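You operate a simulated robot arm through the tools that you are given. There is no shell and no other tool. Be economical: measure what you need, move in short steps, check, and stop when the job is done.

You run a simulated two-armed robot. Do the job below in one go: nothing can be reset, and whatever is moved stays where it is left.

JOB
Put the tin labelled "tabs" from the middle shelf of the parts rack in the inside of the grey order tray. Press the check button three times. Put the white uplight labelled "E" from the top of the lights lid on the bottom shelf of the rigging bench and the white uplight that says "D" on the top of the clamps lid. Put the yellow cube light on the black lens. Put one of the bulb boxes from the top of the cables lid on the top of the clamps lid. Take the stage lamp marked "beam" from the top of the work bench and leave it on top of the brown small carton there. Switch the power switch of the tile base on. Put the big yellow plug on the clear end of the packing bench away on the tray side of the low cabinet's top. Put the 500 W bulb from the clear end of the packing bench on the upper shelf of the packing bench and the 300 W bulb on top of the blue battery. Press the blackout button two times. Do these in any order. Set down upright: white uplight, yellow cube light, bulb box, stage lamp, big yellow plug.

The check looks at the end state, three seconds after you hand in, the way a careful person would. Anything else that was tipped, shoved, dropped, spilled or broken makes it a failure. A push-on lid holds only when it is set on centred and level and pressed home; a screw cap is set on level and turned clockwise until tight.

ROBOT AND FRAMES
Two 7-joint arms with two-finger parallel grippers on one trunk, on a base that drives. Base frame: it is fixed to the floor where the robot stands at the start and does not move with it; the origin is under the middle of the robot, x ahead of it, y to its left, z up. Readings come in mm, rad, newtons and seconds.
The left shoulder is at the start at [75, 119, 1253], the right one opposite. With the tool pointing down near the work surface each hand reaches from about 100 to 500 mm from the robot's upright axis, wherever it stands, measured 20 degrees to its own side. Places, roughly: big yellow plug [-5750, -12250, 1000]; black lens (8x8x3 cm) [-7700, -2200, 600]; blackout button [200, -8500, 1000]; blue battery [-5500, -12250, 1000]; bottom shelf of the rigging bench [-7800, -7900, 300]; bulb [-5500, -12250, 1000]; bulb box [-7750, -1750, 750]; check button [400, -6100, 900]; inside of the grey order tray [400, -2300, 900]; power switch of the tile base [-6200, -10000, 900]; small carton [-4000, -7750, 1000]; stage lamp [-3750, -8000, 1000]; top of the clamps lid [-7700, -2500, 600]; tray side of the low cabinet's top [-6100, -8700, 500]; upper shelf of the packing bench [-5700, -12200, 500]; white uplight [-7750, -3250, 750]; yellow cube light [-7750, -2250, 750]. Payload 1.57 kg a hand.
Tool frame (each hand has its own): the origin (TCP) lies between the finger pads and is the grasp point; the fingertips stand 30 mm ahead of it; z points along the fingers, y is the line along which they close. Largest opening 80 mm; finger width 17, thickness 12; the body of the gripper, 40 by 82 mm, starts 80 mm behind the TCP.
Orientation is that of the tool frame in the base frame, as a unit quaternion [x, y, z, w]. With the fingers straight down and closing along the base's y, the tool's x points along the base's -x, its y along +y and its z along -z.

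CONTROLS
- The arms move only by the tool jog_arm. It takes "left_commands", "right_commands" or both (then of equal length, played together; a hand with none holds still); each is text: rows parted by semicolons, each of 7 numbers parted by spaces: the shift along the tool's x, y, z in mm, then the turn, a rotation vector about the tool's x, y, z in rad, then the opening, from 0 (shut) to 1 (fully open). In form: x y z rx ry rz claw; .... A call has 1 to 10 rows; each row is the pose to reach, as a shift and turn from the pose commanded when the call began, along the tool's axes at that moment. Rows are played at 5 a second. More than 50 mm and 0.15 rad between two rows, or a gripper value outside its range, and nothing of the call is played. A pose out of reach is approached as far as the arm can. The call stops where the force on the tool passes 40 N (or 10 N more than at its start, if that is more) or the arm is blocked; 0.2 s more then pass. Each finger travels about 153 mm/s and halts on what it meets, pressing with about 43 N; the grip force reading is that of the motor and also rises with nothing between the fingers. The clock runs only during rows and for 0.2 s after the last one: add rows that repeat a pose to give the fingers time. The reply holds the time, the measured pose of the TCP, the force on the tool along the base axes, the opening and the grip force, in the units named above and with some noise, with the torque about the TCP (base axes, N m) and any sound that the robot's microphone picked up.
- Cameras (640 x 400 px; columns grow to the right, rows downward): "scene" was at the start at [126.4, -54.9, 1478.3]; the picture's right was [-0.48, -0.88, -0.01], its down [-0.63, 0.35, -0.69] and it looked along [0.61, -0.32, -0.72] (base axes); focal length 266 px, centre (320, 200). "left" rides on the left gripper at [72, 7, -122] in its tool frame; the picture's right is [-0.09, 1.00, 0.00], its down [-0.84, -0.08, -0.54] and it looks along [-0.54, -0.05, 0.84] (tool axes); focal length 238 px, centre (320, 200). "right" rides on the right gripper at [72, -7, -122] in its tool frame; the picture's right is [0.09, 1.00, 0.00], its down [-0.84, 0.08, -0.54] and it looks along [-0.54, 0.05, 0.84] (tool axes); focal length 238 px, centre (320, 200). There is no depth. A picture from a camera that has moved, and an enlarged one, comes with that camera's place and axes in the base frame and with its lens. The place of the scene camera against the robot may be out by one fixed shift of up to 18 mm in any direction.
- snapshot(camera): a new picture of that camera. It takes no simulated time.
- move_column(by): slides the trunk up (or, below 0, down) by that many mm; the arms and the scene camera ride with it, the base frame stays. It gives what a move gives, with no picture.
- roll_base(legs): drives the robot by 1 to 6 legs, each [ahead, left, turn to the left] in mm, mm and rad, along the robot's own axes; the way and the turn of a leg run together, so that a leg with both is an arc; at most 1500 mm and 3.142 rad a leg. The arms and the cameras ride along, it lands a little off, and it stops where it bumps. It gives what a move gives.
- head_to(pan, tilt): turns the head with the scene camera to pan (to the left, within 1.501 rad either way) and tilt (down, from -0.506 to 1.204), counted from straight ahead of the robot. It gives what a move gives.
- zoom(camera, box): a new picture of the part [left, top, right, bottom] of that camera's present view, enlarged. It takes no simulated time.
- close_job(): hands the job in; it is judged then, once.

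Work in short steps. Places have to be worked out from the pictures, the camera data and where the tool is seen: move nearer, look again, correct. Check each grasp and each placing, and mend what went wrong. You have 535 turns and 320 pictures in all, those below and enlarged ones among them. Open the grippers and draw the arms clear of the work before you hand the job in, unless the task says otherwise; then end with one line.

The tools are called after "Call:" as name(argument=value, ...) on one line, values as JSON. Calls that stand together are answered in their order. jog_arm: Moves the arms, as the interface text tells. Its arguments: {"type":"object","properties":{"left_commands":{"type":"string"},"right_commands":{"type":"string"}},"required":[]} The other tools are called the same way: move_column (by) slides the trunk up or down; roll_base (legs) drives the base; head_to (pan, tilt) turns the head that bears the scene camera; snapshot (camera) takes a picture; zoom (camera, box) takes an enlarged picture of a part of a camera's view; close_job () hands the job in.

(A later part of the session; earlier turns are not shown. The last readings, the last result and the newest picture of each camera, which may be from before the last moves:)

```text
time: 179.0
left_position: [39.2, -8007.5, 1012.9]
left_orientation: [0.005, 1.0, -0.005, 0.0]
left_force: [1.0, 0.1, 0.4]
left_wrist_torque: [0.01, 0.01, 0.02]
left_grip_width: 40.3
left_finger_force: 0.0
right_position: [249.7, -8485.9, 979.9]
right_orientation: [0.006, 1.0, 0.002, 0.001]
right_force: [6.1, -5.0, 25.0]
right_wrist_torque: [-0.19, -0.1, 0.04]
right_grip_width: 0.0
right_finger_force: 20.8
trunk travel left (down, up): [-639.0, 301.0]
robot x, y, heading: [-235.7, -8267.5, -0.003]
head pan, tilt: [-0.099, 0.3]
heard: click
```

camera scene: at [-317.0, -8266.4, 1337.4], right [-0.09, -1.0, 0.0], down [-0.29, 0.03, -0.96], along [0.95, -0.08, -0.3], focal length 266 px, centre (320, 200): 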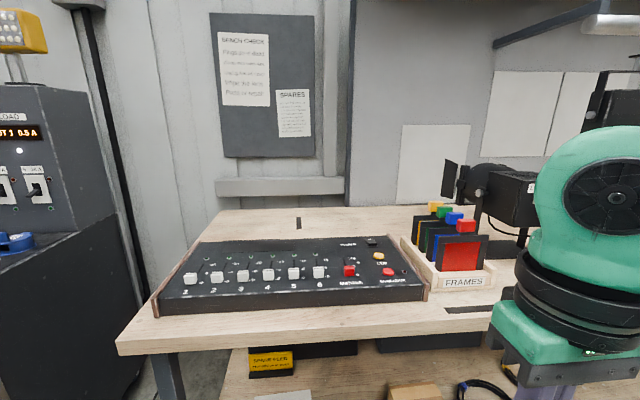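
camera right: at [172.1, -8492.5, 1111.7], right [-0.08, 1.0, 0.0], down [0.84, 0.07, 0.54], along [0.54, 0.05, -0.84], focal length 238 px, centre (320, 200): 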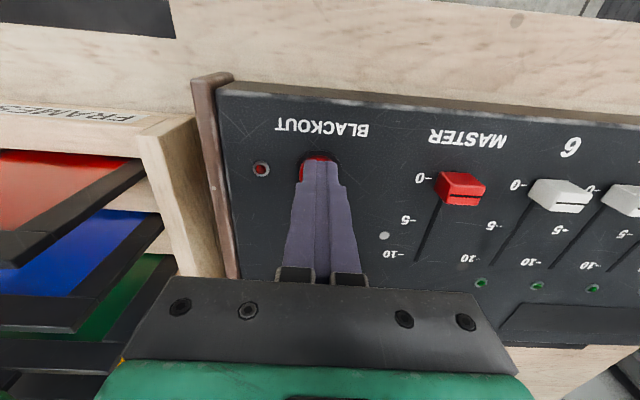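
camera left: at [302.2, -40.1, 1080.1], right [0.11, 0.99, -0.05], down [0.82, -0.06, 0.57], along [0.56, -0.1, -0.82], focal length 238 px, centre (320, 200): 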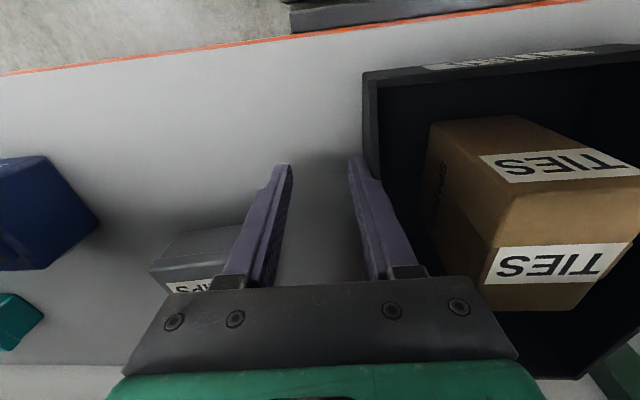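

Both blackout presses clicked. I'll rise and retreat, then survey toward the packing bench.

Call:
jog_arm(right_commands="0 0 -20 0 0 0 0; 0 0 -60 0 0 0 0; 0 0 -90 0 0 0 0; 45 10 -90 0 0 0 0; 90 20 -90 0 0 0 0; 135 20 -90 0 0 0 0; 180 20 -90 0 0 0 0")

Call:
roll_base(legs=[[-300, 0, 0], [0, 0, -1.4]])

Call:
head_to(pan=-0.6, tilt=0.2)

Call:
snapshot(camera="scene")

```text
time: 180.6
left_position: [38.3, -8009.9, 1011.7]
left_orientation: [0.006, 1.0, -0.005, 0.0]
left_force: [0.4, 0.2, -0.4]
left_wrist_torque: [0.0, -0.06, -0.02]
left_grip_width: 40.0
left_finger_force: 0.0
right_position: [68.9, -8465.1, 1068.4]
right_orientation: [0.005, 1.0, 0.001, -0.001]
right_force: [0.7, -0.7, 0.2]
right_wrist_torque: [-0.03, 0.0, 0.0]
right_grip_width: 0.0
right_finger_force: 21.4
trunk travel left (down, up): [-639.0, 301.0]
robot x, y, heading: [-229.8, -8270.1, 0.001]
head pan, tilt: [-0.099, 0.3]
```

```text
time: 186.1
left_position: [-229.6, -8494.3, 1010.7]
left_orientation: [0.649, 0.761, -0.003, -0.005]
left_force: [0.7, -0.7, 0.2]
left_wrist_torque: [0.0, 0.0, 0.0]
left_grip_width: 40.0
left_finger_force: 0.1
right_position: [-673.1, -8599.6, 1067.3]
right_orientation: [0.649, 0.761, 0.002, -0.001]
right_force: [0.5, 0.7, -0.5]
right_wrist_torque: [0.01, 0.01, 0.0]
right_grip_width: 0.0
right_finger_force: 21.5
trunk travel left (down, up): [-639.0, 301.0]
robot x, y, heading: [-532.7, -8271.9, -1.403]
head pan, tilt: [-0.099, 0.3]
```

```text
time: 187.0
left_position: [-228.8, -8494.5, 1011.2]
left_orientation: [0.649, 0.761, -0.004, -0.004]
left_force: [-0.6, 0.4, -0.1]
left_wrist_torque: [0.0, 0.01, -0.02]
left_grip_width: 40.0
left_finger_force: 0.1
right_position: [-673.5, -8600.4, 1068.6]
right_orientation: [0.648, 0.762, 0.003, -0.002]
right_force: [0.7, -0.8, -0.5]
right_wrist_torque: [-0.01, -0.03, -0.02]
right_grip_width: 0.1
right_finger_force: 21.5
trunk travel left (down, up): [-639.0, 301.0]
robot x, y, heading: [-528.7, -8269.6, -1.403]
head pan, tilt: [-0.6, 0.201]
```

```text
239 pictures are left
camera scene: at [-562.9, -8401.6, 1346.7], right [-0.91, 0.42, 0.0], down [0.08, 0.18, -0.98], along [-0.41, -0.89, -0.2], focal length 266 px, centre (320, 200)
```

scene: 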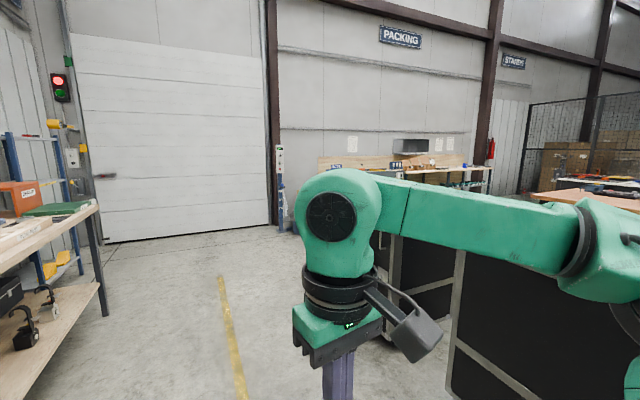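

The packing bench is on the far wall. I'll go straight ahead past the cases first.

Call:
roll_base(legs=[[0, 0, -0.168], [1500, 0, 0], [1300, 0, 0]])

Call:
head_to(pan=-1.2, tilt=0.2)

Call:
snapshot(camera="scene")

```text
time: 201.2
left_position: [-285.3, -11343.8, 1011.4]
left_orientation: [0.713, 0.701, -0.003, -0.005]
left_force: [-0.1, -0.5, -0.3]
left_wrist_torque: [0.01, 0.0, -0.04]
left_grip_width: 39.8
left_finger_force: 0.1
right_position: [-741.7, -11370.7, 1067.7]
right_orientation: [0.713, 0.701, 0.001, -0.001]
right_force: [-0.6, 0.5, 0.2]
right_wrist_torque: [-0.03, 0.03, 0.0]
right_grip_width: 0.0
right_finger_force: 21.2
trunk travel left (down, up): [-639.0, 301.0]
robot x, y, heading: [-544.9, -11069.3, -1.575]
head pan, tilt: [-0.6, 0.201]
```

```text
time: 202.2
left_position: [-284.6, -11343.9, 1011.0]
left_orientation: [0.713, 0.701, -0.003, -0.005]
left_force: [0.2, -1.0, 0.5]
left_wrist_torque: [0.02, 0.01, -0.01]
left_grip_width: 40.1
left_finger_force: 0.0
right_position: [-741.3, -11371.6, 1067.2]
right_orientation: [0.713, 0.701, 0.003, -0.001]
right_force: [0.0, 0.2, 0.5]
right_wrist_torque: [-0.03, 0.01, -0.02]
right_grip_width: 0.0
right_finger_force: 21.2
trunk travel left (down, up): [-639.0, 301.0]
robot x, y, heading: [-541.9, -11068.0, -1.573]
head pan, tilt: [-1.201, 0.201]
```

```text
238 pictures are left
camera scene: at [-631.3, -11151.0, 1346.7], right [-0.36, 0.93, 0.0], down [0.19, 0.07, -0.98], along [-0.92, -0.35, -0.2], focal length 266 px, centre (320, 200)
```

scene: 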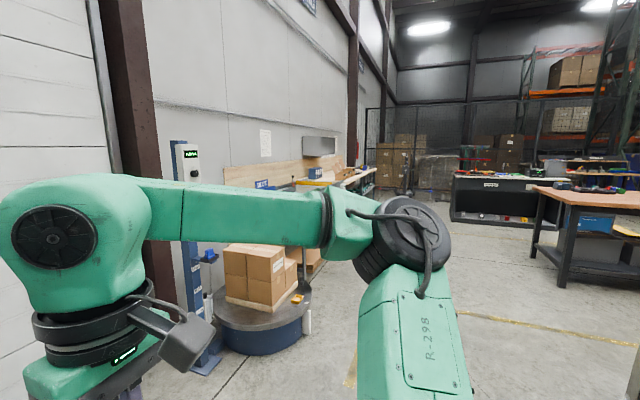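

The turntable and benches leave a clear lane at y≈−11070. I'll strafe right along it.

Call:
roll_base(legs=[[0, -1500, 0], [0, -1500, 0], [0, -900, 0]])

Call:
head_to(pan=-0.5, tilt=0.25)

Call:
snapshot(camera="scene")

```text
time: 221.0
left_position: [-4178.5, -11301.5, 1011.9]
left_orientation: [0.715, 0.699, -0.003, -0.005]
left_force: [0.3, -0.7, -1.1]
left_wrist_torque: [0.0, -0.02, -0.03]
left_grip_width: 40.1
left_finger_force: 0.2
right_position: [-4631.7, -11325.3, 1067.0]
right_orientation: [0.715, 0.699, 0.003, -0.001]
right_force: [0.2, 0.1, 0.8]
right_wrist_torque: [0.02, 0.02, -0.01]
right_grip_width: 0.0
right_finger_force: 21.1
trunk travel left (down, up): [-639.0, 301.0]
robot x, y, heading: [-4434.1, -11022.0, -1.583]
head pan, tilt: [-1.201, 0.201]
```

```text
time: 222.1
left_position: [-4176.6, -11301.2, 1011.7]
left_orientation: [0.715, 0.699, -0.003, -0.004]
left_force: [0.7, 0.3, -0.3]
left_wrist_torque: [-0.02, -0.03, 0.0]
left_grip_width: 40.3
left_finger_force: 0.0
right_position: [-4633.1, -11325.7, 1068.8]
right_orientation: [0.715, 0.699, 0.001, -0.001]
right_force: [0.4, 0.1, 0.3]
right_wrist_torque: [0.02, 0.01, 0.02]
right_grip_width: 0.0
right_finger_force: 21.3
trunk travel left (down, up): [-639.0, 301.0]
robot x, y, heading: [-4435.3, -11027.7, -1.581]
head pan, tilt: [-0.499, 0.25]
```

```text
237 pictures are left
camera scene: at [-4481.2, -11155.1, 1342.1], right [-0.87, 0.49, 0.0], down [0.12, 0.22, -0.97], along [-0.48, -0.84, -0.25], focal length 266 px, centre (320, 200)
```

scene: 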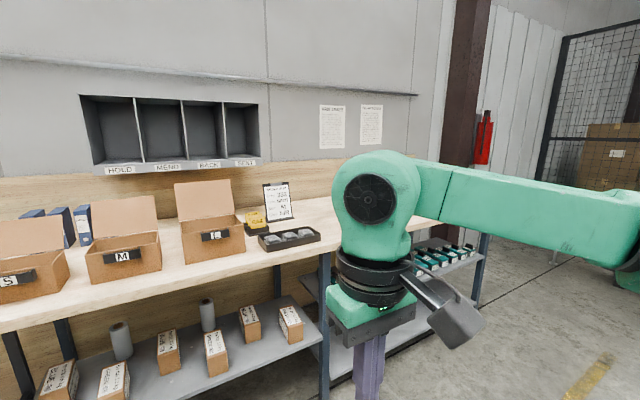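

The clear end of the packing bench is further right. I'll strafe 800 more.

Call:
roll_base(legs=[[0, -850, 0.012]])

Call:
head_to(pan=0.0, tilt=0.4)

Call:
snapshot(camera="scene")

```text
time: 226.6
left_position: [-5025.5, -11292.0, 1012.0]
left_orientation: [0.711, 0.703, -0.004, -0.004]
left_force: [0.1, 0.5, 0.4]
left_wrist_torque: [0.0, -0.03, 0.0]
left_grip_width: 39.8
left_finger_force: 0.0
right_position: [-5481.2, -11322.0, 1067.8]
right_orientation: [0.711, 0.703, 0.002, -0.002]
right_force: [0.0, -0.3, 0.2]
right_wrist_torque: [0.04, -0.01, -0.02]
right_grip_width: 0.0
right_finger_force: 21.0
trunk travel left (down, up): [-639.0, 301.0]
robot x, y, heading: [-5286.0, -11017.4, -1.573]
head pan, tilt: [-0.499, 0.25]
```

```text
time: 227.5
left_position: [-5025.2, -11291.4, 1011.2]
left_orientation: [0.711, 0.703, -0.003, -0.005]
left_force: [0.4, 0.2, 0.1]
left_wrist_torque: [-0.03, -0.01, 0.0]
left_grip_width: 40.2
left_finger_force: 0.0
right_position: [-5480.7, -11320.9, 1067.3]
right_orientation: [0.711, 0.703, 0.003, -0.001]
right_force: [-0.8, 0.1, 0.3]
right_wrist_torque: [-0.03, 0.0, 0.0]
right_grip_width: 0.0
right_finger_force: 21.9
trunk travel left (down, up): [-639.0, 301.0]
robot x, y, heading: [-5286.9, -11020.9, -1.577]
head pan, tilt: [0.0, 0.4]
```

```text
236 pictures are left
camera scene: at [-5285.8, -11159.8, 1328.2], right [-1.0, 0.0, 0.0], down [0.0, 0.39, -0.92], along [0.0, -0.92, -0.39], focal length 266 px, centre (320, 200)
```

scene: 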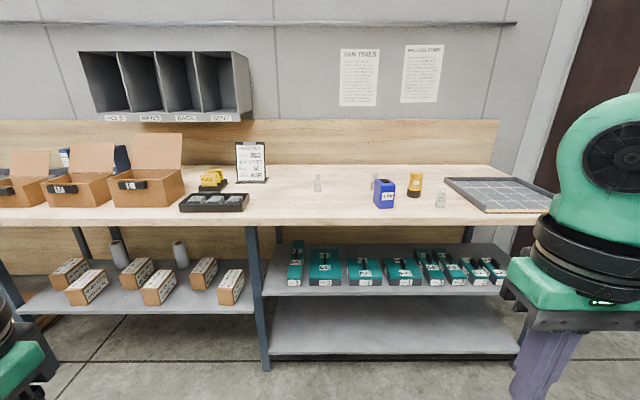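

Call:
zoom(camera="scene", box=[290, 150, 470, 230])

Call:
zoom(camera="scene", box=[260, 230, 530, 370])

```text
3.56 times, centred on (380, 190) of scene
camera zoom: at [-5285.8, -11159.8, 1328.2], right [-1.0, 0.0, 0.0], down [0.0, 0.39, -0.92], along [0.0, -0.92, -0.39], focal length 945 px, centre (107, 236)
```

zoom: 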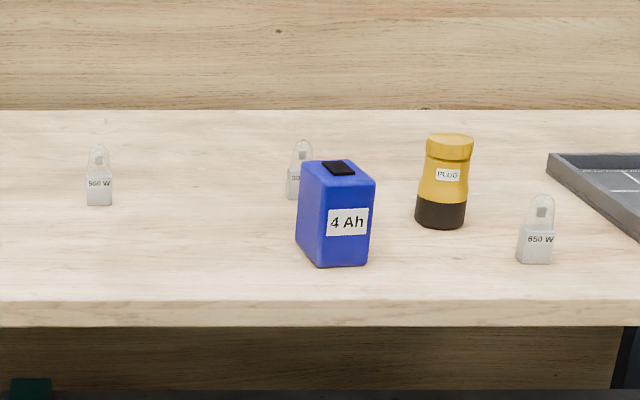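

```text
2.37 times, centred on (395, 300) of scene
camera zoom: at [-5285.8, -11159.8, 1328.2], right [-1.0, 0.0, 0.0], down [0.0, 0.39, -0.92], along [0.0, -0.92, -0.39], focal length 630 px, centre (142, -37)
```

zoom: 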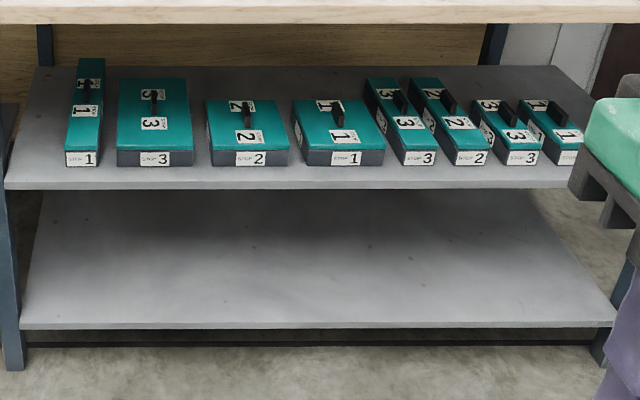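

Call:
zoom(camera="scene", box=[305, 165, 345, 190])

Call:
zoom(camera="scene", box=[360, 165, 460, 215])

```text
16.00 times, centred on (325, 178) of scene
camera zoom: at [-5285.8, -11159.8, 1328.2], right [-1.0, 0.0, 0.0], down [0.0, 0.39, -0.92], along [0.0, -0.92, -0.39], focal length 4254 px, centre (240, 560)
```

zoom: 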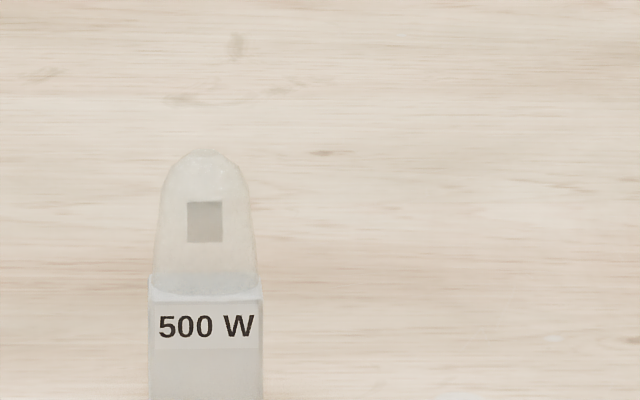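

```text
6.40 times, centred on (410, 190) of scene
camera zoom: at [-5285.8, -11159.8, 1328.2], right [-1.0, 0.0, 0.0], down [0.0, 0.39, -0.92], along [0.0, -0.92, -0.39], focal length 1702 px, centre (-256, 264)
```

zoom: 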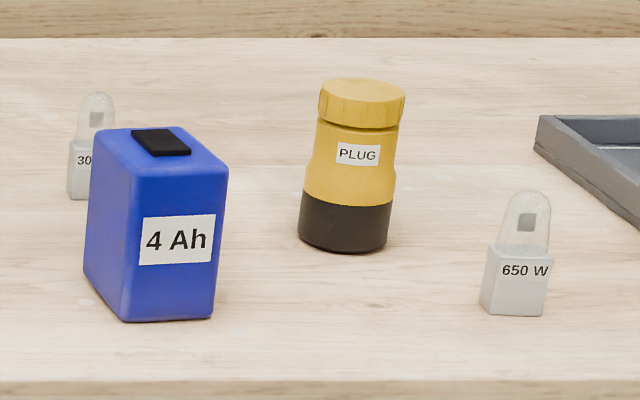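

The left bulb is 500 W and the one behind the battery is 300 W. I'll lift the left hand a bit for safety and drive up to the bench.

Call:
jog_arm(left_commands="0 0 -20 0 0 0 0.5; 0 0 -40 0 0 0 0.5; 0 0 -60 0 0 0 0.5", right_commands="0 0 0 0 0 0 1; 0 0 0 0 0 0 1; 0 0 0 0 0 0 1")

Call:
roll_base(legs=[[740, -60, 0.005]])

Call:
snapshot(camera="right")

Call:
head_to(pan=-0.25, tilt=0.6)

Call:
snapshot(camera="scene")

```text
time: 228.3
left_position: [-5014.0, -11289.9, 1050.4]
left_orientation: [0.692, 0.721, -0.009, -0.009]
left_force: [0.1, 0.4, 0.3]
left_wrist_torque: [0.03, -0.01, -0.01]
left_grip_width: 39.9
left_finger_force: 0.0
left hand out of reach, approached as far as the arm can: row 1, 2, 3
right_position: [-5480.8, -11321.3, 1068.1]
right_orientation: [0.711, 0.703, 0.003, -0.001]
right_force: [0.4, -0.1, 0.0]
right_wrist_torque: [-0.02, -0.03, -0.01]
right_grip_width: 80.1
right_finger_force: 0.0
trunk travel left (down, up): [-639.0, 301.0]
robot x, y, heading: [-5282.7, -11018.3, -1.574]
head pan, tilt: [0.0, 0.4]
```

```text
time: 232.4
left_position: [-5072.5, -12031.2, 1049.9]
left_orientation: [0.69, 0.724, -0.009, -0.009]
left_force: [-0.4, -0.9, 0.3]
left_wrist_torque: [0.02, 0.01, -0.01]
left_grip_width: 40.1
left_finger_force: 0.0
right_position: [-5540.6, -12064.9, 1068.7]
right_orientation: [0.71, 0.704, 0.002, -0.001]
right_force: [0.4, 0.9, -0.6]
right_wrist_torque: [-0.02, 0.02, -0.05]
right_grip_width: 80.2
right_finger_force: 0.1
trunk travel left (down, up): [-639.0, 301.0]
robot x, y, heading: [-5347.5, -11762.9, -1.567]
head pan, tilt: [0.0, 0.4]
```

```text
231 pictures are left
camera right: at [-5545.3, -11993.6, 1191.0], right [1.0, 0.08, 0.0], down [0.07, -0.84, 0.54], along [0.05, -0.54, -0.84], focal length 238 px, centre (320, 200)
```

right: 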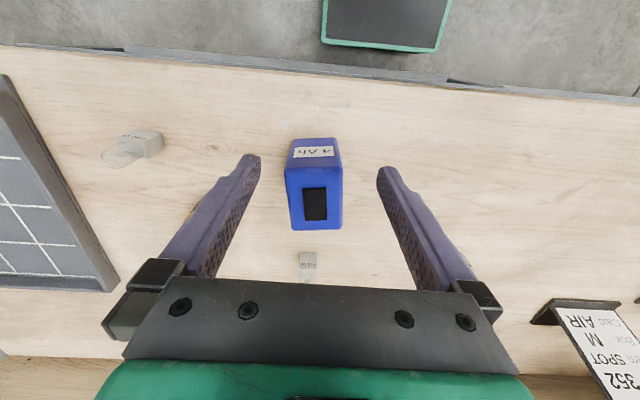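

```text
time: 233.1
left_position: [-5073.2, -12032.0, 1050.0]
left_orientation: [0.691, 0.723, -0.01, -0.009]
left_force: [0.4, 0.7, -0.3]
left_wrist_torque: [-0.01, -0.04, 0.0]
left_grip_width: 39.9
left_finger_force: 0.0
right_position: [-5540.1, -12066.4, 1066.3]
right_orientation: [0.71, 0.704, 0.003, -0.002]
right_force: [-0.3, 0.7, -0.8]
right_wrist_torque: [0.0, -0.01, 0.02]
right_grip_width: 79.9
right_finger_force: 0.1
trunk travel left (down, up): [-639.0, 301.0]
robot x, y, heading: [-5345.2, -11760.8, -1.566]
head pan, tilt: [-0.25, 0.6]
```

```text
230 pictures are left
camera scene: at [-5367.8, -11896.5, 1309.9], right [-0.97, 0.25, 0.0], down [0.14, 0.55, -0.83], along [-0.2, -0.8, -0.56], focal length 266 px, centre (320, 200)
```

scene: 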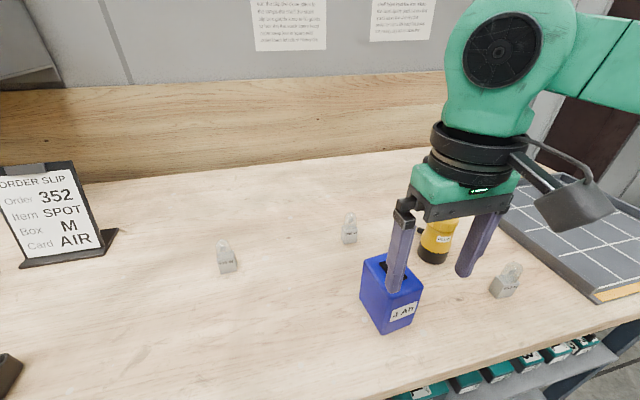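

The 300 W bulb is about (−5540, −12315). I'll creep forward 35 mm and bring the open hand above it.

Call:
roll_base(legs=[[35, 0, 0]])

Call:
jog_arm(right_commands="-45 0 0 0 0 0 0.7; -90 0 0 0 0 0 0.7; -135 0 5 0 0 0 0.7; -175 0 15 0 0 0 0.7; -205 0 30 0 0 0 0.7; -205 0 30 0 0 0 0.7")

Call:
snapshot(camera="right")

```text
time: 234.0
left_position: [-5072.3, -12063.1, 1050.6]
left_orientation: [0.69, 0.724, -0.01, -0.008]
left_force: [0.6, 0.9, 0.6]
left_wrist_torque: [-0.03, 0.01, -0.02]
left_grip_width: 40.2
left_finger_force: 0.1
right_position: [-5539.4, -12098.5, 1069.2]
right_orientation: [0.71, 0.704, 0.001, 0.0]
right_force: [-0.6, 0.0, -0.1]
right_wrist_torque: [0.01, -0.02, 0.0]
right_grip_width: 79.8
right_finger_force: 0.1
trunk travel left (down, up): [-639.0, 301.0]
robot x, y, heading: [-5347.0, -11798.1, -1.564]
head pan, tilt: [-0.25, 0.6]
```

```text
time: 235.4
left_position: [-5072.5, -12066.0, 1050.2]
left_orientation: [0.69, 0.724, -0.011, -0.008]
left_force: [0.5, 0.5, 0.4]
left_wrist_torque: [-0.02, 0.03, 0.03]
left_grip_width: 40.1
left_finger_force: 0.0
right_position: [-5540.7, -12304.2, 1036.4]
right_orientation: [0.711, 0.704, 0.002, -0.001]
right_force: [-0.4, -0.2, -0.2]
right_wrist_torque: [-0.02, 0.03, 0.02]
right_grip_width: 56.1
right_finger_force: 0.0
trunk travel left (down, up): [-639.0, 301.0]
robot x, y, heading: [-5346.6, -11796.2, -1.57]
head pan, tilt: [-0.25, 0.6]
```

```text
229 pictures are left
camera right: at [-5546.6, -12232.3, 1159.8], right [1.0, 0.08, 0.0], down [0.07, -0.84, 0.54], along [0.05, -0.54, -0.84], focal length 238 px, centre (320, 200)
```

right: 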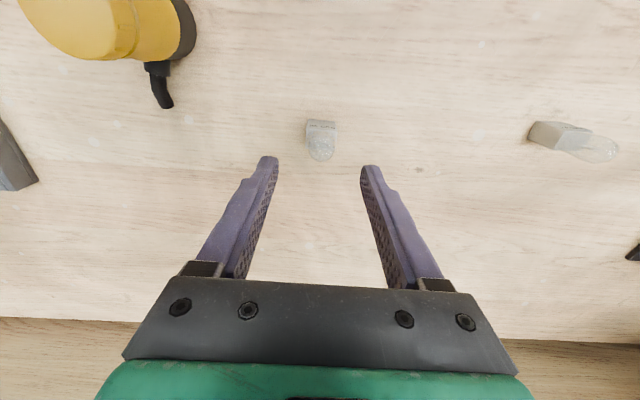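

The bulb's centre is about (−5539, −12320). I'll move over it and come down part way.

Call:
jog_arm(right_commands="-16 0 0 0 0 0 0.7; -16 0 40 0 0 0 0.7; -16 0 75 0 0 0 0.7; -16 0 75 0 0 0 0.7")

Call:
snapshot(camera="right")

```text
time: 236.4
left_position: [-5072.9, -12066.1, 1049.3]
left_orientation: [0.69, 0.724, -0.009, -0.009]
left_force: [-0.1, -0.6, 0.3]
left_wrist_torque: [-0.01, 0.01, -0.01]
left_grip_width: 40.0
left_finger_force: 0.1
right_position: [-5541.6, -12321.8, 960.7]
right_orientation: [0.711, 0.704, 0.003, -0.001]
right_force: [-0.4, -0.7, -0.1]
right_wrist_torque: [-0.02, -0.01, -0.02]
right_grip_width: 55.9
right_finger_force: 0.0
right hand out of reach, approached as far as the arm can: row 1
trunk travel left (down, up): [-639.0, 301.0]
robot x, y, heading: [-5347.8, -11793.6, -1.572]
head pan, tilt: [-0.25, 0.6]
```

```text
228 pictures are left
camera right: at [-5546.9, -12249.9, 1083.5], right [1.0, 0.08, 0.0], down [0.07, -0.84, 0.54], along [0.05, -0.54, -0.84], focal length 238 px, centre (320, 200)
```

right: 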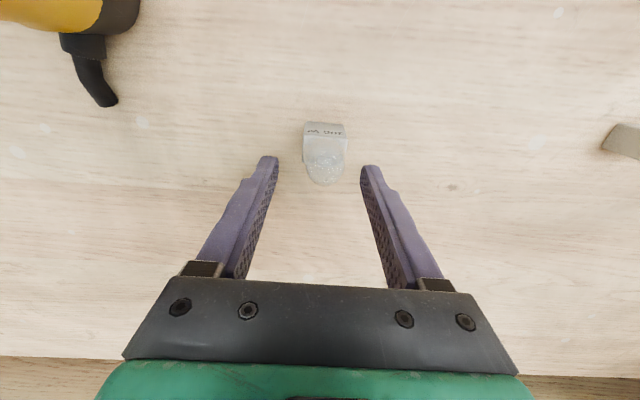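

Dome top is near z 950, so the bench is near 880. I'll go down, centre and close gently.

Call:
jog_arm(right_commands="0 3 20 0 0 0 0.7; 0 3 38 0 0 0 0.7; 0 3 38 0 0 0 0.4; 0 3 38 0 0 0 0.2; 0 3 38 0 0 0 0.2; 0 3 38 0 0 0 0.2")

Call:
snapshot(camera="right")

```text
time: 237.8
left_position: [-5072.2, -12066.3, 1049.9]
left_orientation: [0.69, 0.723, -0.009, -0.009]
left_force: [-0.1, 0.5, 0.9]
left_wrist_torque: [0.03, -0.01, 0.01]
left_grip_width: 40.1
left_finger_force: 0.0
right_position: [-5537.9, -12319.9, 923.7]
right_orientation: [0.71, 0.704, 0.002, -0.002]
right_force: [0.2, 0.5, 0.0]
right_wrist_torque: [0.01, -0.02, -0.01]
right_grip_width: 30.8
right_finger_force: 39.4
trunk travel left (down, up): [-639.0, 301.0]
robot x, y, heading: [-5347.7, -11796.6, -1.57]
head pan, tilt: [-0.25, 0.6]
```

```text
227 pictures are left
camera right: at [-5543.8, -12249.1, 1046.7], right [1.0, 0.08, 0.0], down [0.07, -0.84, 0.54], along [0.05, -0.54, -0.84], focal length 238 px, centre (320, 200)
```

right: 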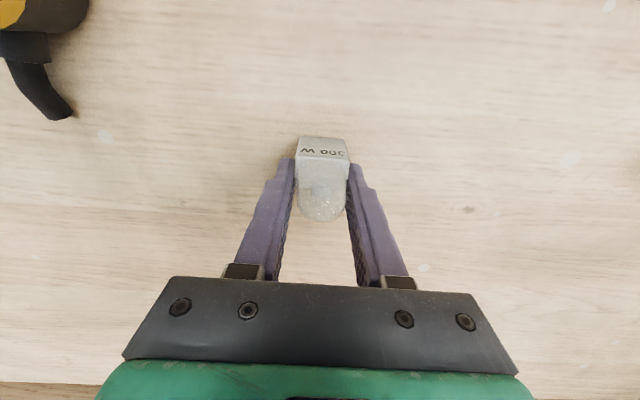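

The 300 W bulb is gripped at its base. I'll lift it and bring it back over the battery.

Call:
jog_arm(right_commands="0 0 -40 0 0 0 0.2; 0 0 -80 0 0 0 0.2; 0 0 -125 0 0 0 0.2; 45 0 -125 0 0 0 0.2; 90 0 -125 0 0 0 0.2; 135 0 -125 0 0 0 0.2; 177 0 -125 0 0 0 0.2; 177 0 -125 0 0 0 0.2")

Call:
snapshot(camera="right")

Call:
zoom(camera="scene", box=[320, 180, 520, 340])

```text
time: 239.6
left_position: [-5072.5, -12067.7, 1050.0]
left_orientation: [0.69, 0.723, -0.009, -0.009]
left_force: [0.7, -0.7, -0.4]
left_wrist_torque: [0.01, -0.03, -0.02]
left_grip_width: 39.7
left_finger_force: 0.1
right_position: [-5537.7, -12143.7, 1049.8]
right_orientation: [0.711, 0.704, 0.003, -0.002]
right_force: [-0.6, -0.7, -0.8]
right_wrist_torque: [0.0, -0.01, 0.0]
right_grip_width: 30.9
right_finger_force: 39.9
right hand out of reach, approached as far as the arm can: row 3
trunk travel left (down, up): [-639.0, 301.0]
robot x, y, heading: [-5342.2, -11797.1, -1.569]
head pan, tilt: [-0.25, 0.6]
```

```text
226 pictures are left
camera right: at [-5542.3, -12071.8, 1173.0], right [1.0, 0.08, 0.0], down [0.07, -0.84, 0.54], along [0.05, -0.54, -0.84], focal length 238 px, centre (320, 200)
```

right: 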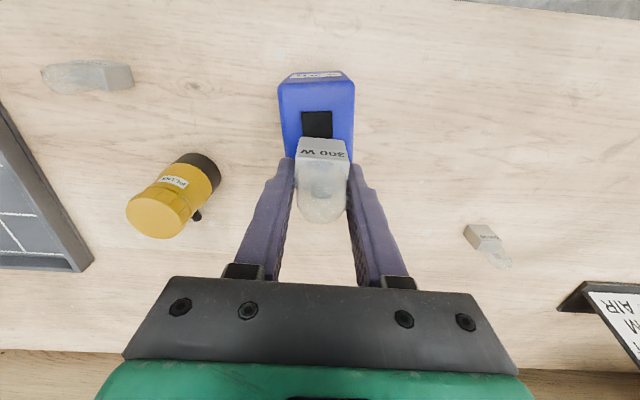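

```text
2.50 times, centred on (420, 260) of scene
camera zoom: at [-5367.6, -11932.6, 1309.7], right [-0.97, 0.25, 0.0], down [0.14, 0.55, -0.82], along [-0.2, -0.8, -0.57], focal length 665 px, centre (70, 50)
```

zoom: 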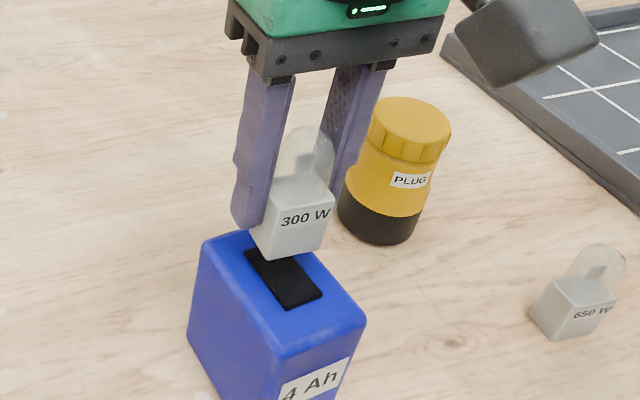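

The battery's black terminal top is centred at about (−5538, −12133) with z≈984. I'll shift 11 mm and lower gently until contact.

Call:
jog_arm(right_commands="11 0 0 0 0 0 0.2; 11 0 10 0 0 0 0.2; 11 0 15 0 0 0 0.2; 11 0 19 0 0 0 0.2")

Call:
zoom(camera="scene", box=[320, 180, 520, 340])

```text
time: 240.6
left_position: [-5072.9, -12066.4, 1049.6]
left_orientation: [0.69, 0.724, -0.011, -0.008]
left_force: [0.3, 0.1, 0.0]
left_wrist_torque: [0.02, -0.02, -0.02]
left_grip_width: 40.1
left_finger_force: 0.1
right_position: [-5537.0, -12132.1, 1031.6]
right_orientation: [0.71, 0.704, 0.002, -0.001]
right_force: [-0.3, 0.3, -0.6]
right_wrist_torque: [0.0, 0.03, 0.0]
right_grip_width: 31.0
right_finger_force: 39.5
trunk travel left (down, up): [-639.0, 301.0]
robot x, y, heading: [-5346.6, -11797.2, -1.569]
head pan, tilt: [-0.25, 0.6]
```

```text
2.50 times, centred on (420, 260) of scene
camera zoom: at [-5367.8, -11931.1, 1309.9], right [-0.97, 0.25, 0.0], down [0.14, 0.55, -0.83], along [-0.2, -0.8, -0.56], focal length 665 px, centre (70, 50)
```

zoom: 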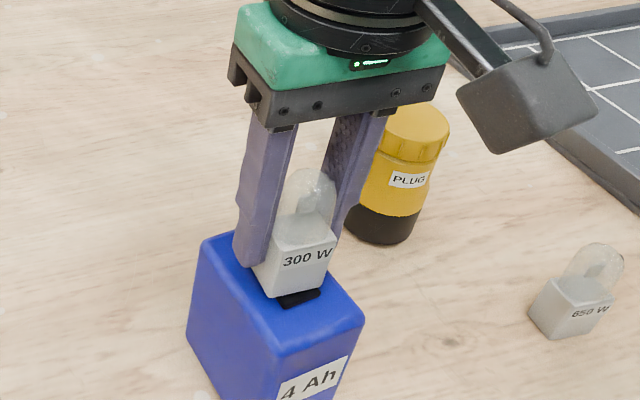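

Call:
jog_arm(right_commands="0 0 3 0 0 0 0.2; 0 0 6 0 0 0 0.2; 0 0 9 0 0 0 0.2; 0 0 12 0 0 0 0.2")

Call:
zoom(camera="scene", box=[370, 200, 450, 300])

```text
time: 241.6
left_position: [-5073.3, -12065.8, 1051.4]
left_orientation: [0.69, 0.724, -0.01, -0.008]
left_force: [-0.1, -0.6, -0.1]
left_wrist_torque: [0.01, 0.01, 0.04]
left_grip_width: 39.7
left_finger_force: 0.0
right_position: [-5537.3, -12132.1, 1021.0]
right_orientation: [0.71, 0.705, 0.0, 0.002]
right_force: [-6.3, -4.6, 28.0]
right_wrist_torque: [0.09, 0.29, 0.02]
right_grip_width: 31.0
right_finger_force: 40.3
trunk travel left (down, up): [-639.0, 301.0]
robot x, y, heading: [-5345.0, -11796.5, -1.569]
head pan, tilt: [-0.25, 0.6]
```

```text
4.00 times, centred on (410, 250) of scene
camera zoom: at [-5367.8, -11929.5, 1310.7], right [-0.97, 0.25, 0.0], down [0.14, 0.55, -0.83], along [-0.2, -0.8, -0.56], focal length 1064 px, centre (-40, 0)
```

zoom: 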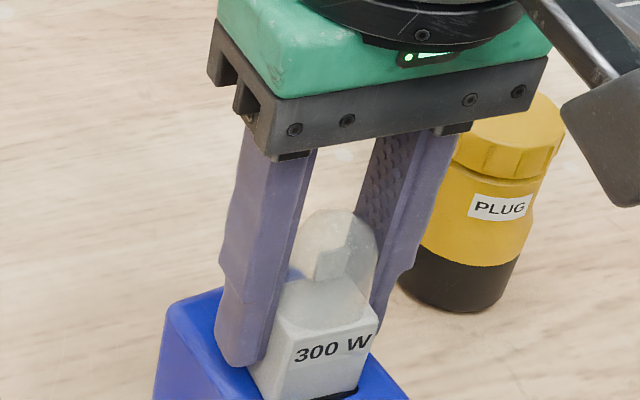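

Contact. I'll ease off 2 mm, open and rise.

Call:
jog_arm(right_commands="0 0 -2 0 0 0 0.2; 0 0 -2 0 0 0 0.45; 0 0 -2 0 0 0 0.7; 0 0 -2 0 0 0 0.7; 0 0 -30 0 0 0 0.7; 0 0 -70 0 0 0 0.7; 0 0 -90 0 0 0 0.7")

Call:
zoom(camera="scene", box=[340, 180, 500, 340])

```text
time: 243.2
left_position: [-5073.5, -12066.2, 1049.8]
left_orientation: [0.69, 0.724, -0.01, -0.008]
left_force: [-0.3, 0.4, 0.4]
left_wrist_torque: [0.0, 0.02, 0.0]
left_grip_width: 40.0
left_finger_force: 0.1
right_position: [-5538.6, -12132.8, 1109.1]
right_orientation: [0.71, 0.704, 0.002, -0.001]
right_force: [0.2, -0.6, 0.7]
right_wrist_torque: [-0.03, 0.03, 0.03]
right_grip_width: 56.1
right_finger_force: 0.0
trunk travel left (down, up): [-639.0, 301.0]
robot x, y, heading: [-5345.5, -11797.0, -1.565]
head pan, tilt: [-0.25, 0.6]
```

```text
2.50 times, centred on (420, 260) of scene
camera zoom: at [-5367.7, -11931.1, 1309.9], right [-0.97, 0.25, 0.0], down [0.14, 0.55, -0.83], along [-0.2, -0.8, -0.56], focal length 665 px, centre (70, 50)
```

zoom: 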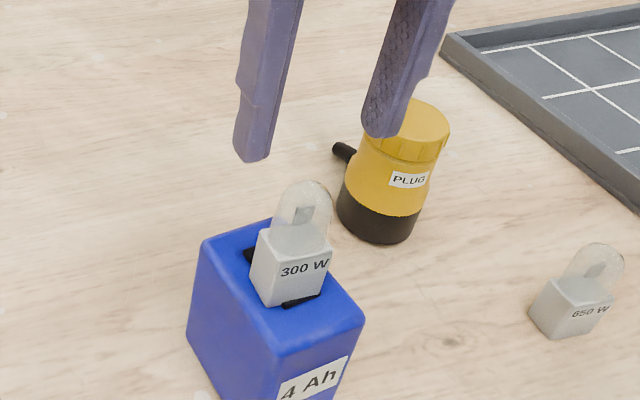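

The 300 W bulb stands on the battery. For the 500 W bulb at about (−5271, −12300) I'll use the left hand: strafe a bit and bring it over.

Call:
roll_base(legs=[[0, -76, 0]])

Call:
jog_arm(left_commands="-40 -20 0 -0.027 0 0.048 0.7; -80 -40 0 -0.027 0 0.048 0.7; -120 -60 0 -0.027 0 0.048 0.7; -155 -85 0 -0.027 0 0.048 0.7; -190 -105 0 -0.027 0 0.048 0.7; -215 -118 5 -0.027 0 0.048 0.7; -225 -122 10 -0.027 0 0.048 0.7; -225 -122 10 -0.027 0 0.048 0.7")

Call:
snapshot(camera="left")

```text
time: 244.2
left_position: [-5147.7, -12066.0, 1049.3]
left_orientation: [0.69, 0.724, -0.009, -0.01]
left_force: [-0.4, -0.1, -0.3]
left_wrist_torque: [-0.02, 0.02, 0.01]
left_grip_width: 40.0
left_finger_force: 0.2
right_position: [-5612.8, -12134.3, 1109.3]
right_orientation: [0.709, 0.705, 0.002, -0.001]
right_force: [0.3, 0.0, 0.4]
right_wrist_torque: [-0.04, 0.0, 0.0]
right_grip_width: 56.2
right_finger_force: 0.2
trunk travel left (down, up): [-639.0, 301.0]
robot x, y, heading: [-5421.2, -11797.5, -1.57]
head pan, tilt: [-0.25, 0.6]
```

```text
time: 246.0
left_position: [-5259.8, -12297.7, 1044.8]
left_orientation: [0.707, 0.707, 0.0, 0.0]
left_force: [0.7, 0.4, 0.1]
left_wrist_torque: [0.0, -0.01, 0.01]
left_grip_width: 56.1
left_finger_force: 0.0
right_position: [-5613.7, -12133.6, 1108.8]
right_orientation: [0.709, 0.705, 0.002, -0.001]
right_force: [-0.4, -0.3, -0.9]
right_wrist_torque: [0.01, 0.0, 0.02]
right_grip_width: 55.7
right_finger_force: 0.1
trunk travel left (down, up): [-639.0, 301.0]
robot x, y, heading: [-5419.1, -11795.2, -1.567]
head pan, tilt: [-0.25, 0.6]
```

```text
221 pictures are left
camera left: at [-5254.1, -12226.2, 1166.2], right [1.0, -0.09, 0.0], down [-0.08, -0.84, 0.54], along [-0.05, -0.54, -0.84], focal length 238 px, centre (320, 200)
```

left: 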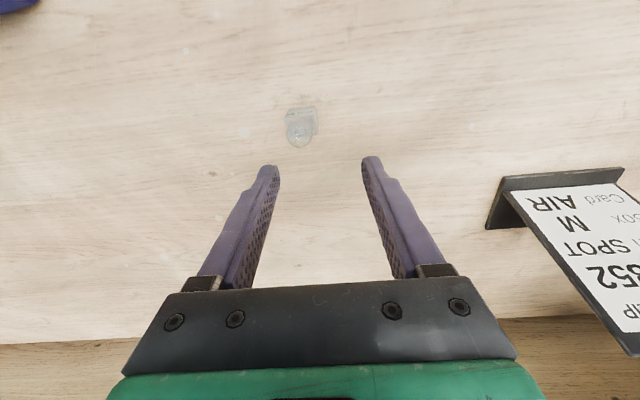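

Call:
jog_arm(left_commands="0 -20 0 0 0 0 0.7; 0 -20 40 0 0 0 0.7; 0 -20 80 0 0 0 0.7; 0 -20 80 0 0 0 0.7")

Call:
snapshot(camera="left")

```text
time: 247.0
left_position: [-5280.8, -12295.6, 964.0]
left_orientation: [0.706, 0.708, 0.0, 0.001]
left_force: [-0.7, -0.4, 0.0]
left_wrist_torque: [0.0, 0.02, -0.01]
left_grip_width: 55.8
left_finger_force: 0.1
right_position: [-5613.3, -12134.3, 1109.6]
right_orientation: [0.71, 0.705, 0.002, -0.002]
right_force: [0.2, 0.0, -0.2]
right_wrist_torque: [-0.03, -0.01, -0.03]
right_grip_width: 56.1
right_finger_force: 0.3
trunk travel left (down, up): [-639.0, 301.0]
robot x, y, heading: [-5421.9, -11799.3, -1.57]
head pan, tilt: [-0.25, 0.6]
```

```text
220 pictures are left
camera left: at [-5274.2, -12224.8, 1086.3], right [1.0, -0.09, 0.0], down [-0.08, -0.84, 0.54], along [-0.05, -0.54, -0.84], focal length 238 px, centre (320, 200)
```

left: 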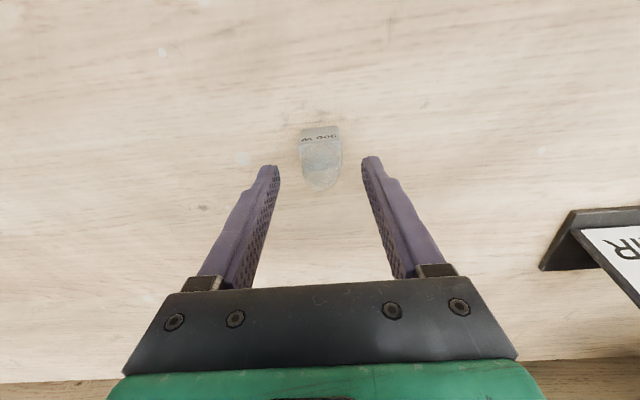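

Call:
jog_arm(left_commands="-3 0 20 0 0 0 0.7; -3 0 40 0 0 0 0.7; -3 0 40 0 0 0 0.4; -3 0 40 0 0 0 0.2; -3 0 40 0 0 0 0.2; -3 0 40 0 0 0 0.2; -3 0 20 0 0 0 0.2; -3 0 -20 0 0 0 0.2; -3 0 -60 0 0 0 0.2; -3 0 -80 0 0 0 0.2")

Call:
snapshot(camera="left")

```text
time: 249.2
left_position: [-5277.4, -12297.5, 1042.1]
left_orientation: [0.707, 0.707, 0.0, 0.001]
left_force: [0.7, -0.2, -0.7]
left_wrist_torque: [0.03, 0.02, -0.02]
left_grip_width: 30.7
left_finger_force: 39.2
left hand out of reach, approached as far as the arm can: row 10
right_position: [-5612.7, -12134.1, 1108.2]
right_orientation: [0.709, 0.705, 0.002, -0.001]
right_force: [0.3, 0.2, 0.8]
right_wrist_torque: [0.0, -0.02, -0.02]
right_grip_width: 55.8
right_finger_force: 0.0
trunk travel left (down, up): [-639.0, 301.0]
robot x, y, heading: [-5423.8, -11794.7, -1.568]
head pan, tilt: [-0.25, 0.6]
```

```text
219 pictures are left
camera left: at [-5270.8, -12226.0, 1165.1], right [1.0, -0.09, 0.0], down [-0.08, -0.84, 0.54], along [-0.05, -0.54, -0.84], focal length 238 px, centre (320, 200)
```

left: 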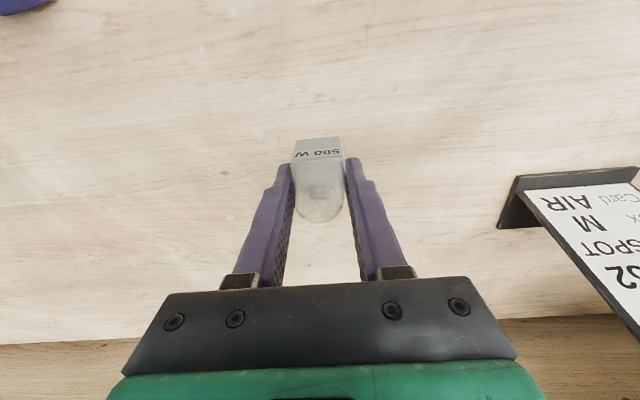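

The 500 W bulb is held. I'll back off, retract the right hand, and lower the trunk to see the upper shelf.

Call:
roll_base(legs=[[-480, 0, 0]])

Call:
jog_arm(right_commands="40 0 0 0 0 0 0.7; 80 0 0 0 0 0 0.7; 120 0 0 0 0 0 0.7; 140 0 0 0 0 0 0.7")

Call:
move_column(by=-440)

Call:
head_to(pan=0.3, tilt=0.35)

Call:
snapshot(camera="scene")

```text
time: 252.1
left_position: [-5280.2, -11817.1, 1041.4]
left_orientation: [0.709, 0.705, -0.001, 0.0]
left_force: [-0.3, -0.1, -0.4]
left_wrist_torque: [0.02, 0.01, 0.01]
left_grip_width: 31.0
left_finger_force: 39.7
right_position: [-5615.2, -11651.8, 1109.4]
right_orientation: [0.711, 0.703, 0.003, -0.001]
right_force: [0.2, -0.4, 0.1]
right_wrist_torque: [0.01, 0.02, 0.01]
right_grip_width: 55.9
right_finger_force: 0.0
trunk travel left (down, up): [-639.0, 301.0]
robot x, y, heading: [-5422.2, -11317.9, -1.572]
head pan, tilt: [-0.25, 0.6]
```

```text
time: 253.1
left_position: [-5280.7, -11816.1, 1041.4]
left_orientation: [0.709, 0.705, -0.001, 0.002]
left_force: [0.3, -1.8, -0.7]
left_wrist_torque: [0.0, -0.03, 0.0]
left_grip_width: 30.9
left_finger_force: 39.8
right_position: [-5614.7, -11511.0, 1109.3]
right_orientation: [0.711, 0.703, 0.002, -0.001]
right_force: [0.8, -0.4, 0.0]
right_wrist_torque: [-0.01, -0.03, 0.03]
right_grip_width: 56.0
right_finger_force: 0.0
trunk travel left (down, up): [-639.0, 301.0]
robot x, y, heading: [-5423.7, -11318.1, -1.572]
head pan, tilt: [-0.25, 0.6]
```

```text
refused: -440 is not a number from -400 to 400
```

```text
time: 254.1
left_position: [-5280.6, -11816.1, 1042.3]
left_orientation: [0.709, 0.705, -0.001, 0.002]
left_force: [-0.6, 0.6, -0.6]
left_wrist_torque: [0.0, 0.0, 0.0]
left_grip_width: 30.7
left_finger_force: 40.2
right_position: [-5614.0, -11511.3, 1109.5]
right_orientation: [0.712, 0.702, 0.002, -0.002]
right_force: [0.3, -0.7, 0.1]
right_wrist_torque: [0.03, -0.01, -0.02]
right_grip_width: 55.8
right_finger_force: 0.0
trunk travel left (down, up): [-639.0, 301.0]
robot x, y, heading: [-5420.1, -11314.8, -1.572]
head pan, tilt: [0.3, 0.351]
```

```text
218 pictures are left
camera scene: at [-5395.0, -11454.0, 1332.6], right [-0.96, -0.29, 0.0], down [-0.1, 0.33, -0.94], along [0.27, -0.9, -0.34], focal length 266 px, centre (320, 200)
```

scene: 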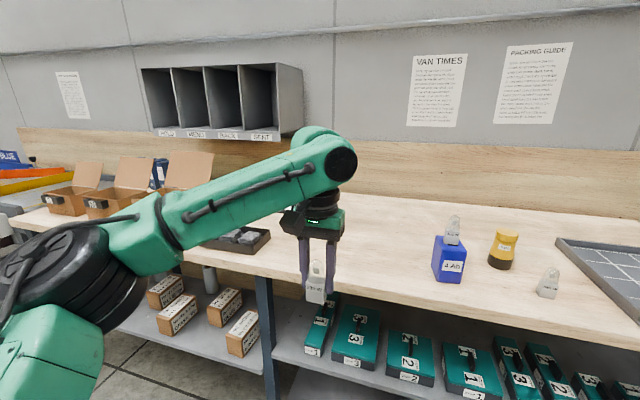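

Call:
move_column(by=-400)

Call:
snapshot(camera="scene")

Call:
snapshot(camera="left")

```text
time: 257.9
left_position: [-5280.1, -11817.2, 642.7]
left_orientation: [0.709, 0.705, -0.001, 0.001]
left_force: [0.5, 0.1, -0.4]
left_wrist_torque: [-0.04, -0.03, -0.03]
left_grip_width: 30.8
left_finger_force: 39.9
right_position: [-5614.0, -11511.8, 709.2]
right_orientation: [0.712, 0.703, 0.002, -0.001]
right_force: [-0.5, 0.4, -0.1]
right_wrist_torque: [-0.03, -0.02, 0.02]
right_grip_width: 55.9
right_finger_force: 0.1
trunk travel left (down, up): [-239.0, 701.0]
robot x, y, heading: [-5421.4, -11316.3, -1.577]
head pan, tilt: [0.3, 0.351]
```

```text
217 pictures are left
camera scene: at [-5394.8, -11454.0, 932.7], right [-0.96, -0.29, 0.0], down [-0.1, 0.33, -0.94], along [0.28, -0.9, -0.34], focal length 266 px, centre (320, 200)
```

scene: 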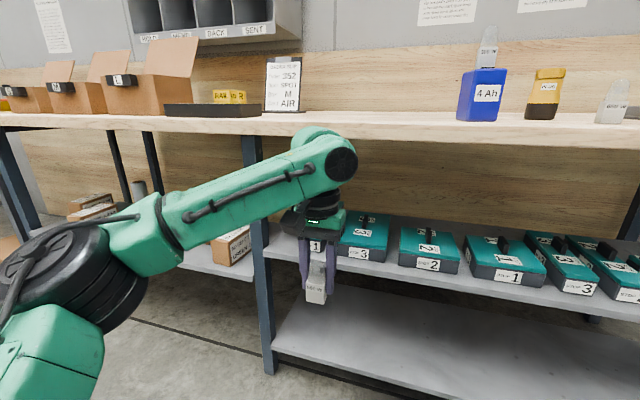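

```text
216 pictures are left
camera left: at [-5273.1, -11745.9, 764.8], right [1.0, -0.1, 0.0], down [-0.08, -0.83, 0.54], along [-0.05, -0.54, -0.84], focal length 238 px, centre (320, 200)
```

left: 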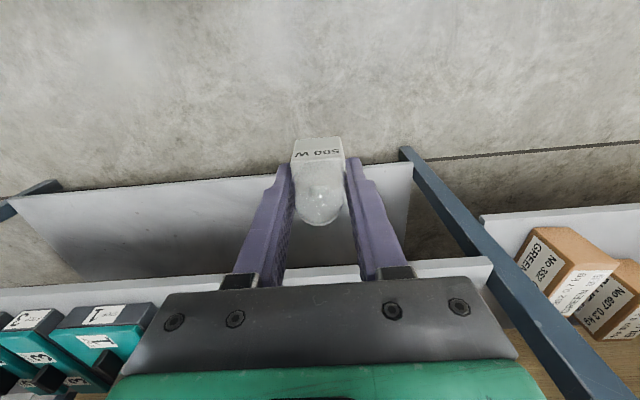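

The free spot is the left end of the upper shelf, beside the leg. I'll lower a bit more, strafe left and look again.

Call:
move_column(by=-75)

Call:
roll_base(legs=[[0, 178, 0.005], [120, 0, 0]])

Call:
snapshot(camera="left")

Call:
snapshot(camera="scene")

```text
time: 259.0
left_position: [-5279.9, -11817.2, 567.5]
left_orientation: [0.709, 0.706, -0.001, 0.0]
left_force: [0.3, 0.9, 0.8]
left_wrist_torque: [-0.01, -0.02, 0.02]
left_grip_width: 30.7
left_finger_force: 39.8
right_position: [-5614.4, -11512.5, 632.8]
right_orientation: [0.711, 0.703, 0.002, -0.001]
right_force: [0.5, 0.7, 0.9]
right_wrist_torque: [0.0, -0.02, -0.01]
right_grip_width: 56.0
right_finger_force: 0.1
trunk travel left (down, up): [-164.0, 776.0]
robot x, y, heading: [-5419.0, -11321.0, -1.578]
head pan, tilt: [0.3, 0.351]
```

```text
time: 261.4
left_position: [-5099.6, -11937.9, 567.6]
left_orientation: [0.708, 0.706, -0.001, 0.0]
left_force: [-0.4, -0.5, -0.7]
left_wrist_torque: [-0.01, -0.01, 0.01]
left_grip_width: 30.8
left_finger_force: 39.9
right_position: [-5435.5, -11633.5, 632.9]
right_orientation: [0.71, 0.704, 0.003, -0.002]
right_force: [0.1, -0.8, 0.0]
right_wrist_torque: [-0.02, 0.01, -0.04]
right_grip_width: 56.0
right_finger_force: 0.1
trunk travel left (down, up): [-164.0, 776.0]
robot x, y, heading: [-5240.8, -11437.2, -1.572]
head pan, tilt: [0.3, 0.351]
```

```text
215 pictures are left
camera left: at [-5093.3, -11866.2, 689.6], right [1.0, -0.09, 0.0], down [-0.08, -0.84, 0.54], along [-0.05, -0.54, -0.84], focal length 238 px, centre (320, 200)
```

left: 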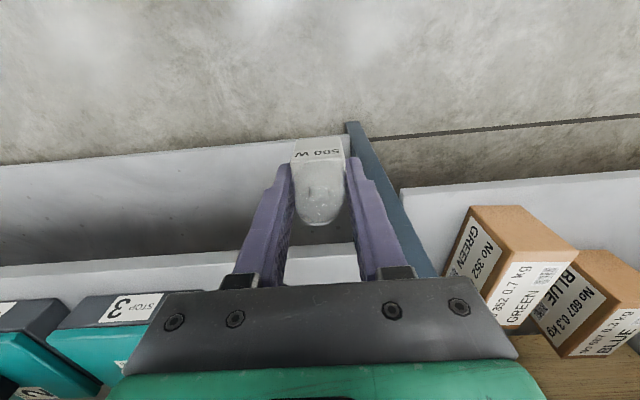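

```text
214 pictures are left
camera scene: at [-5216.2, -11574.8, 857.6], right [-0.95, -0.3, 0.0], down [-0.1, 0.33, -0.94], along [0.28, -0.9, -0.34], focal length 266 px, centre (320, 200)
```

scene: 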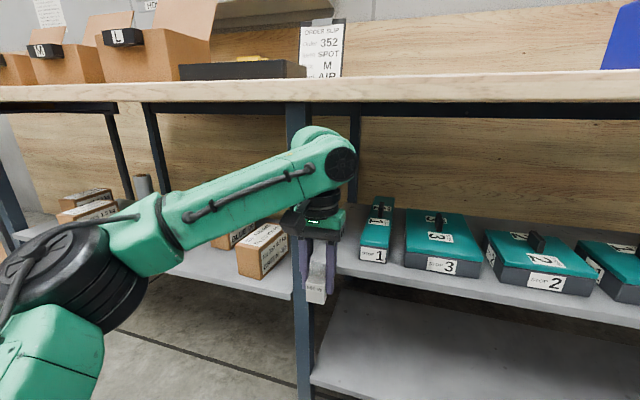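

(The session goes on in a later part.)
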